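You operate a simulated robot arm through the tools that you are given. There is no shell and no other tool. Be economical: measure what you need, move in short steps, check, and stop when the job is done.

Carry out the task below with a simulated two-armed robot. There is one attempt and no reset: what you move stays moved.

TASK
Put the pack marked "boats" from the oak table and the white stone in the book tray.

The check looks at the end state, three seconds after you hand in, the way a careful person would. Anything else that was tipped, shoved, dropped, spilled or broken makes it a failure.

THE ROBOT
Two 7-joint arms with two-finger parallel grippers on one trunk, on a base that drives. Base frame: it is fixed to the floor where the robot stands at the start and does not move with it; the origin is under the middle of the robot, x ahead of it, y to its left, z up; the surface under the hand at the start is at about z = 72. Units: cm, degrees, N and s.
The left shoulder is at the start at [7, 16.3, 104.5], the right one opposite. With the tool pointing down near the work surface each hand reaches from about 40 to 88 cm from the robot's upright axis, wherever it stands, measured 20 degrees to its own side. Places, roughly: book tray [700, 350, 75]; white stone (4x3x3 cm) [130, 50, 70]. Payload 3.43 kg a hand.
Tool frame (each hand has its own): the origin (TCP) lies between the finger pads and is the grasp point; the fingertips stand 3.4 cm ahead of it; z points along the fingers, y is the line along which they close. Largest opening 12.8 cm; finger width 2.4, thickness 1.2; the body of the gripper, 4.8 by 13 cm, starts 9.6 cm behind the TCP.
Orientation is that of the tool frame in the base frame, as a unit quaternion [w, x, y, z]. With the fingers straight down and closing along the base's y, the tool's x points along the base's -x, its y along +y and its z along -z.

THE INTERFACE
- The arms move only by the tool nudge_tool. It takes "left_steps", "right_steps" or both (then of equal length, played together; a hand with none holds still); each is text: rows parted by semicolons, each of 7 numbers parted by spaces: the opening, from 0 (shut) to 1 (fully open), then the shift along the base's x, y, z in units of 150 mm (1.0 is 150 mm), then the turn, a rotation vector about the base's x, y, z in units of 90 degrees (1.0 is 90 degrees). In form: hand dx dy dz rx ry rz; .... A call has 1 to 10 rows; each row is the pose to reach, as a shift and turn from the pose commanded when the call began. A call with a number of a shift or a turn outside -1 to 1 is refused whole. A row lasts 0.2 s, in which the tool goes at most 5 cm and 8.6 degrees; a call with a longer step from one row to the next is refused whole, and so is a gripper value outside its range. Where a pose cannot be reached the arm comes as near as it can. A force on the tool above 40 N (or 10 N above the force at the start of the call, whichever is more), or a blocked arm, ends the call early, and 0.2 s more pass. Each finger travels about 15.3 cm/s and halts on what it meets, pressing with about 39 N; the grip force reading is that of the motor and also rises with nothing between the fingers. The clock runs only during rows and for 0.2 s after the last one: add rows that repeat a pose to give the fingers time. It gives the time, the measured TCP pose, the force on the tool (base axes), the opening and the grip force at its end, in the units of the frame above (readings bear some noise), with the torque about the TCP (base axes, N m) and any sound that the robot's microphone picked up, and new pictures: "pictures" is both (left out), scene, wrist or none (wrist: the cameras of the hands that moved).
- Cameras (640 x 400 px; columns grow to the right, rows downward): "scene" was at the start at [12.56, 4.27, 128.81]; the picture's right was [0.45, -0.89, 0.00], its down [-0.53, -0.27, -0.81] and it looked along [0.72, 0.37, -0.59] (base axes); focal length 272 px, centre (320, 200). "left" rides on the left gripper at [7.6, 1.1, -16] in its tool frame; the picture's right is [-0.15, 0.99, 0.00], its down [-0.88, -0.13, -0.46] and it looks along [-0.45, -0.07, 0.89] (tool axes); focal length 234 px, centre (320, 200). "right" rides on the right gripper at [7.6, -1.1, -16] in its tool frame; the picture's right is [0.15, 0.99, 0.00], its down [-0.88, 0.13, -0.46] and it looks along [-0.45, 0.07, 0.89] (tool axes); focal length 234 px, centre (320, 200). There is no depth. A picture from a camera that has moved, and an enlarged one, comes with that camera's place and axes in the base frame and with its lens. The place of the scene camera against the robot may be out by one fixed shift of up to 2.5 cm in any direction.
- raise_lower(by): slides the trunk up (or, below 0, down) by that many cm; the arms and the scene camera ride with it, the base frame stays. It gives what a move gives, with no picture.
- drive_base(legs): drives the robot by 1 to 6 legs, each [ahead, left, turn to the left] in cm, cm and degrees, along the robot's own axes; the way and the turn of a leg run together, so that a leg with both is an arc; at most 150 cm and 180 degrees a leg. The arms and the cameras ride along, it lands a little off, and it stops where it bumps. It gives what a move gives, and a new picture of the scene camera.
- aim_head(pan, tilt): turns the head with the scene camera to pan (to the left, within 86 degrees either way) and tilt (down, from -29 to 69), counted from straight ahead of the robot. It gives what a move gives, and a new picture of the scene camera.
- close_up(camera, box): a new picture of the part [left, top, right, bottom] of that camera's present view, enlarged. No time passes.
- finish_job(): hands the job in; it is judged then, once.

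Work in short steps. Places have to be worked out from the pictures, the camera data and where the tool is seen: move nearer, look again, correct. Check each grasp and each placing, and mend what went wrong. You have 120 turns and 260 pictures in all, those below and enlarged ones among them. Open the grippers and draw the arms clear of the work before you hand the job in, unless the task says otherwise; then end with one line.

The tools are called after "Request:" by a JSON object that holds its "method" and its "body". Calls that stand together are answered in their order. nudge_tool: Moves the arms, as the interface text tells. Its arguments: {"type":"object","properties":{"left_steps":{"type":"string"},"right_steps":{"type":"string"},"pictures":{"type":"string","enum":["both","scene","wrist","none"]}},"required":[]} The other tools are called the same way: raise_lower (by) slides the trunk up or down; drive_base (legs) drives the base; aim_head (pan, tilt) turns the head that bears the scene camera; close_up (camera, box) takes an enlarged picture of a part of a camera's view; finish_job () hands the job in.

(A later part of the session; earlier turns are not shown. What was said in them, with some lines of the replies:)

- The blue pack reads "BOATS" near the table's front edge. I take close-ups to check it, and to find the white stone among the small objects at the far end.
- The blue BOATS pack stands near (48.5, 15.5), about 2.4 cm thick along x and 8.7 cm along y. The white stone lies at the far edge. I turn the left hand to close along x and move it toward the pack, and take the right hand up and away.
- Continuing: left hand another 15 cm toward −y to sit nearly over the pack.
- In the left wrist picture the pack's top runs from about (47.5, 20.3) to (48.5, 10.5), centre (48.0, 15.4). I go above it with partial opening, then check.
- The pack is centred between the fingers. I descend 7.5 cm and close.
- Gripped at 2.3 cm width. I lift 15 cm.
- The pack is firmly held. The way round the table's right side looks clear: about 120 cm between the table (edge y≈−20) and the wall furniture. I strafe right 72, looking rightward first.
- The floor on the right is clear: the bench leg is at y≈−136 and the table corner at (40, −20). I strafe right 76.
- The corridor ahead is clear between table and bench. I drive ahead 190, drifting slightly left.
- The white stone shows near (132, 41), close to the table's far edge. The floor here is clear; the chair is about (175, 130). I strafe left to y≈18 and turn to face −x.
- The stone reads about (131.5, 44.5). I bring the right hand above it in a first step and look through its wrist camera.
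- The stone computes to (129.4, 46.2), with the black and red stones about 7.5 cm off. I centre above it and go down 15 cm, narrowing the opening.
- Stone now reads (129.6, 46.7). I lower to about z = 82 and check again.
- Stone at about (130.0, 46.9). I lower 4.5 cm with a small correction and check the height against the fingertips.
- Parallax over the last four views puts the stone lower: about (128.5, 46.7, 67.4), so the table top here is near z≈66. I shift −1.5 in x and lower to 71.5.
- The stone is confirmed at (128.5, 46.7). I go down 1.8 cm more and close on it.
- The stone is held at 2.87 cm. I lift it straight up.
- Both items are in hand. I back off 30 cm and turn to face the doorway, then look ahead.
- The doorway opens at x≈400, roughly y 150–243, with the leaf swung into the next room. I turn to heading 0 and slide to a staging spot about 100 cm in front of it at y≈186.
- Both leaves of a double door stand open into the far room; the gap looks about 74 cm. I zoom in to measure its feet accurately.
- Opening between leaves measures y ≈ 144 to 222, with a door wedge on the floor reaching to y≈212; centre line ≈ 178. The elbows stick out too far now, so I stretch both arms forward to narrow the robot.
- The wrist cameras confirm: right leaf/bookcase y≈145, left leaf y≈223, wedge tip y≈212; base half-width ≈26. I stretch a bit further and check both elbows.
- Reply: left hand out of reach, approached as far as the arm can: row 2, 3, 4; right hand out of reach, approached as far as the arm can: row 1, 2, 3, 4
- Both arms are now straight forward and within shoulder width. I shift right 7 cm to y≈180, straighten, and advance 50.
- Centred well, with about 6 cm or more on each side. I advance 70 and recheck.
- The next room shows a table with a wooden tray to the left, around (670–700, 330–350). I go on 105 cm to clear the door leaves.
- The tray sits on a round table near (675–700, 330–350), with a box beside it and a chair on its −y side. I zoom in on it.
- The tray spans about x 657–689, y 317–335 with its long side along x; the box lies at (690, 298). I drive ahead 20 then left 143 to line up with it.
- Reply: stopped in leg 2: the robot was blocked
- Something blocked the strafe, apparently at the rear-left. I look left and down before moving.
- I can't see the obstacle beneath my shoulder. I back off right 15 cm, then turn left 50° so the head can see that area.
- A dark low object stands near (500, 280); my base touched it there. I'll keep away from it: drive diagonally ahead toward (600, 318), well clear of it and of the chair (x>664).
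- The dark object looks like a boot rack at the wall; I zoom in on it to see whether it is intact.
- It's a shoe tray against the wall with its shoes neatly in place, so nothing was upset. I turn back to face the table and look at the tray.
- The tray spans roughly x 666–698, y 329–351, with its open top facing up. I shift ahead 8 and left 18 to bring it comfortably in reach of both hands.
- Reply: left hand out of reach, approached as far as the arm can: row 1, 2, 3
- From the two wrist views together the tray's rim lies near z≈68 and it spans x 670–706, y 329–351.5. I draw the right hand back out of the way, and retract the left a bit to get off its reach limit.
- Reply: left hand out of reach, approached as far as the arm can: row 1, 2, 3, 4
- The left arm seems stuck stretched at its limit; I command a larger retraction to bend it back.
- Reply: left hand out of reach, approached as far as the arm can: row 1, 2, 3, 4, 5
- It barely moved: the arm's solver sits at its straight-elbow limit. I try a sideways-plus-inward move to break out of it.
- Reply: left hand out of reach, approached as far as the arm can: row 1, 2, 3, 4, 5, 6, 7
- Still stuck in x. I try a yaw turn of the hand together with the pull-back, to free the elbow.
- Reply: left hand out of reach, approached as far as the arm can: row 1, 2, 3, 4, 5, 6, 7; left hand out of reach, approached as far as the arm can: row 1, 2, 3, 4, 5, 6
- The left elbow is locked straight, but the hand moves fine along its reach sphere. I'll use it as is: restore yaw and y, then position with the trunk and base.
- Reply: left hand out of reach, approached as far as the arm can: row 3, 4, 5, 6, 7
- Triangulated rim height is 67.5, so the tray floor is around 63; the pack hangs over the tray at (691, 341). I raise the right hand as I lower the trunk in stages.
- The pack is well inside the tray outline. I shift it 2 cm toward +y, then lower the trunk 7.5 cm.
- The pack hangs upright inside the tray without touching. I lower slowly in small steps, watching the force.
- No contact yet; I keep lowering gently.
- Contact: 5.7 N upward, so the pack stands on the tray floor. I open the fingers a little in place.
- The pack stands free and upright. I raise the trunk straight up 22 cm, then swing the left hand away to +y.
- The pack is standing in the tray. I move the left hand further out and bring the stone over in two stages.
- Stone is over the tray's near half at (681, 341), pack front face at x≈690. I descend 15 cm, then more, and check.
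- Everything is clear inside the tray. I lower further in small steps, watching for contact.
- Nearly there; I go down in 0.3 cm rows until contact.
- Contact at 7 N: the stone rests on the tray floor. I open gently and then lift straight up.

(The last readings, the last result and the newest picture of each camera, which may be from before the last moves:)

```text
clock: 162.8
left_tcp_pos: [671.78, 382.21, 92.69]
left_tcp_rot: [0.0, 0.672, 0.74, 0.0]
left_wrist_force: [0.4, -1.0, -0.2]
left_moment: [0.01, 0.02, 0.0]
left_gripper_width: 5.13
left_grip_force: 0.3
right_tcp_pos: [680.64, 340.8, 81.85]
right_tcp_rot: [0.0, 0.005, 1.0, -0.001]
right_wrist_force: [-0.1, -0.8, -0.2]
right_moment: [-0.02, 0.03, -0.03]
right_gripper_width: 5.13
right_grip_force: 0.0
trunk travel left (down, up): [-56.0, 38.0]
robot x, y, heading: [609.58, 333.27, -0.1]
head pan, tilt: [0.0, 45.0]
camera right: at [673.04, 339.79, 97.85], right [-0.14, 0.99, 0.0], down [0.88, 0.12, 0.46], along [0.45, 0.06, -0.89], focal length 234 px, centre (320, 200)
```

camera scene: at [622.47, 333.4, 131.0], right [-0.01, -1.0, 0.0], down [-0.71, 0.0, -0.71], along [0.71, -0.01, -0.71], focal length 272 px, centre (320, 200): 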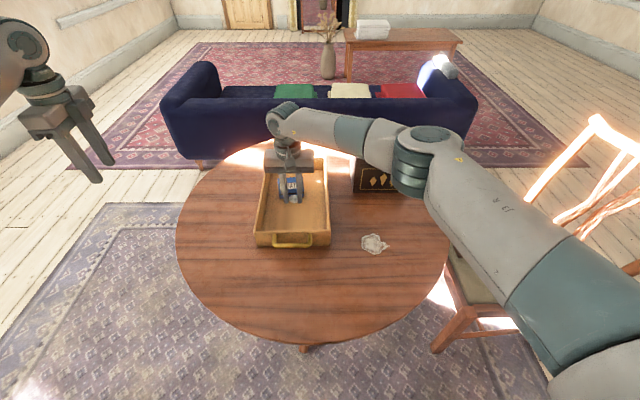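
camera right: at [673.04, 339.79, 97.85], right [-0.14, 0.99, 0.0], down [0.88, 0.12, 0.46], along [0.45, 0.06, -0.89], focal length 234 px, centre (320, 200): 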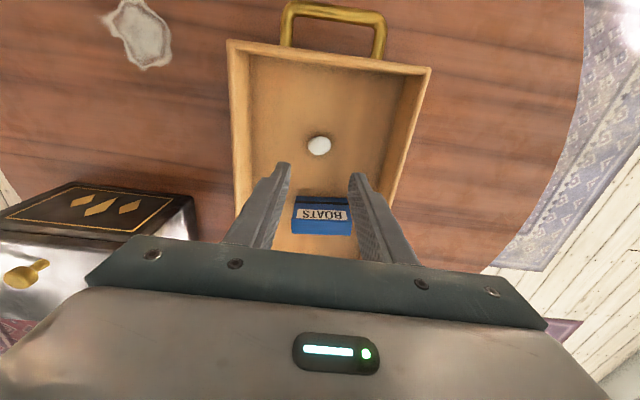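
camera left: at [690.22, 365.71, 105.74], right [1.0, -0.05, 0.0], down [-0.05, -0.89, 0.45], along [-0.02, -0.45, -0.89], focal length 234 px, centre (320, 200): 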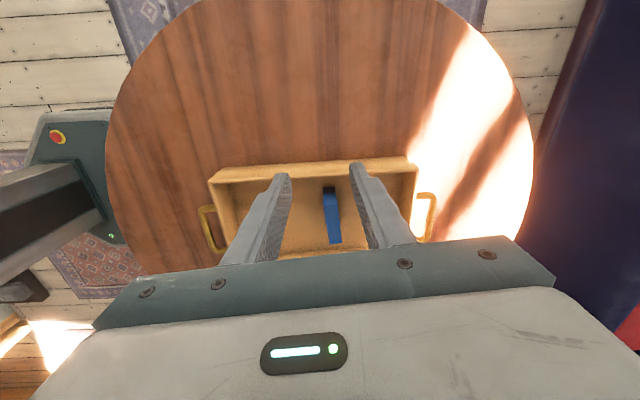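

Both items lie in the tray. I raise the trunk, open the grippers and back the robot away clear of the table, then take a last look.

Request:
{"method": "raise_lower", "body": {"by": 20}}

Request:
{"method": "nudge_tool", "body": {"right_steps": "0.6 -0.25 0 0 0 0 0;0.8 -0.5 0 0 0 0 0;1 -0.75 0 0 0 0 0;1 -1 0 0 0 0 0", "left_steps": "0.6 -0.25 0 0 0 0 0;0.8 -0.5 0 0 0 0 0;1 -0.75 0 0 0 0 0;1 -0.8 0 0 0 0 0", "pictures": "none"}}

Request:
{"method": "drive_base", "body": {"legs": [[-20, 0, 0]]}}

Request:
{"method": "aim_head", "body": {"pan": 0, "tilt": 38}}

```text
clock: 164.9
left_tcp_pos: [671.84, 382.22, 112.63]
left_tcp_rot: [0.001, 0.672, 0.741, 0.0]
left_wrist_force: [0.0, 0.2, -0.2]
left_moment: [0.02, 0.01, 0.01]
left_gripper_width: 5.13
left_grip_force: 0.1
right_tcp_pos: [680.71, 340.83, 101.78]
right_tcp_rot: [0.0, 0.004, 1.0, 0.001]
right_wrist_force: [-0.3, 0.1, 0.7]
right_moment: [-0.01, -0.01, -0.02]
right_gripper_width: 5.11
right_grip_force: 0.2
trunk travel left (down, up): [-76.0, 18.0]
robot x, y, heading: [609.54, 333.05, -0.3]
head pan, tilt: [0.0, 45.0]
```

```text
clock: 165.9
left_tcp_pos: [659.53, 382.17, 112.78]
left_tcp_rot: [0.001, 0.673, 0.74, 0.001]
left_wrist_force: [0.0, 0.1, -0.2]
left_moment: [0.02, -0.01, 0.01]
left_gripper_width: 12.78
left_grip_force: 0.0
right_tcp_pos: [665.57, 340.68, 101.85]
right_tcp_rot: [0.001, 0.006, 1.0, 0.0]
right_wrist_force: [0.6, -0.1, 0.1]
right_moment: [0.0, 0.0, 0.03]
right_gripper_width: 12.81
right_grip_force: 0.1
trunk travel left (down, up): [-76.0, 18.0]
robot x, y, heading: [609.69, 333.27, -0.4]
head pan, tilt: [0.0, 45.0]
```

```text
clock: 167.5
left_tcp_pos: [640.09, 382.4, 112.6]
left_tcp_rot: [0.0, 0.672, 0.74, 0.0]
left_wrist_force: [-0.5, -0.1, -1.5]
left_moment: [-0.04, 0.01, -0.01]
left_gripper_width: 12.81
left_grip_force: 0.1
right_tcp_pos: [646.08, 340.72, 101.68]
right_tcp_rot: [0.0, 0.004, 1.0, 0.0]
right_wrist_force: [0.2, 0.6, 0.5]
right_moment: [0.01, 0.02, -0.03]
right_gripper_width: 12.8
right_grip_force: 0.0
trunk travel left (down, up): [-76.0, 18.0]
robot x, y, heading: [589.8, 333.16, -0.2]
head pan, tilt: [0.0, 45.0]
camera scene: at [602.85, 333.55, 150.98], right [-0.01, -1.0, 0.0], down [-0.71, 0.0, -0.71], along [0.71, 0.0, -0.71], focal length 272 px, centre (320, 200)
```

scene: 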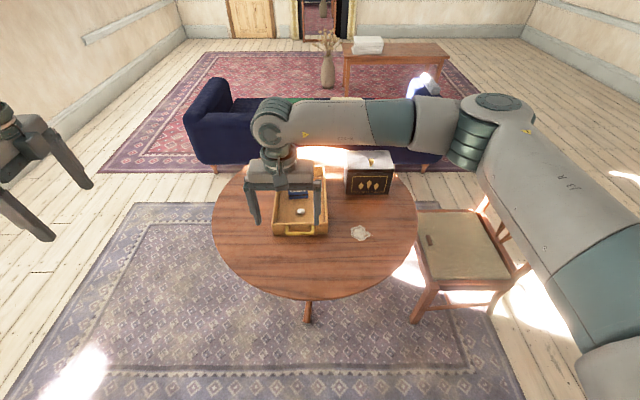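

```text
clock: 168.2
left_tcp_pos: [639.86, 382.44, 112.82]
left_tcp_rot: [0.0, 0.672, 0.741, 0.0]
left_wrist_force: [1.0, -0.1, -0.3]
left_moment: [0.0, 0.01, 0.01]
left_gripper_width: 12.8
left_grip_force: 0.0
right_tcp_pos: [645.95, 340.82, 101.82]
right_tcp_rot: [0.001, 0.005, 1.0, 0.0]
right_wrist_force: [-0.3, 0.3, 0.4]
right_moment: [0.0, -0.03, 0.01]
right_gripper_width: 12.76
right_grip_force: 0.1
trunk travel left (down, up): [-76.0, 18.0]
robot x, y, heading: [589.56, 333.58, -0.4]
head pan, tilt: [0.0, 38.0]
camera scene: at [603.14, 333.53, 152.03], right [-0.01, -1.0, 0.0], down [-0.62, 0.0, -0.79], along [0.79, 0.0, -0.62], focal length 272 px, centre (320, 200)
```

scene: 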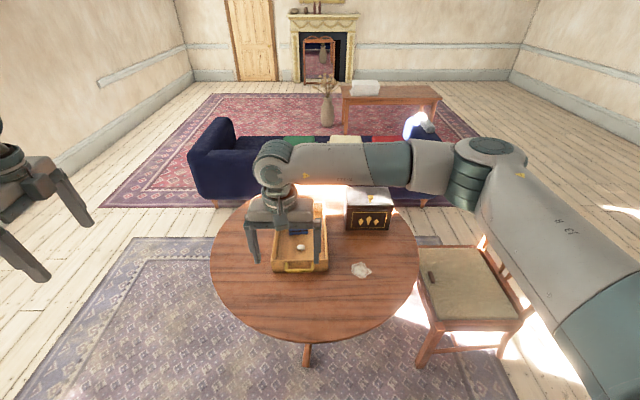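

The pack stands and the stone rests in the tray, the table's other things are untouched, and both hands are open and clear. I hand in.

Request:
{"method": "finish_job", "body": {}}

```text
The job is handed in.
```

The "boats" pack is standing in the book tray with the white stone beside it, and both grippers are open and clear. On the way, the base bumped the shoe tray by the wall in the second room; from the pictures, it and its shoes looked in place.
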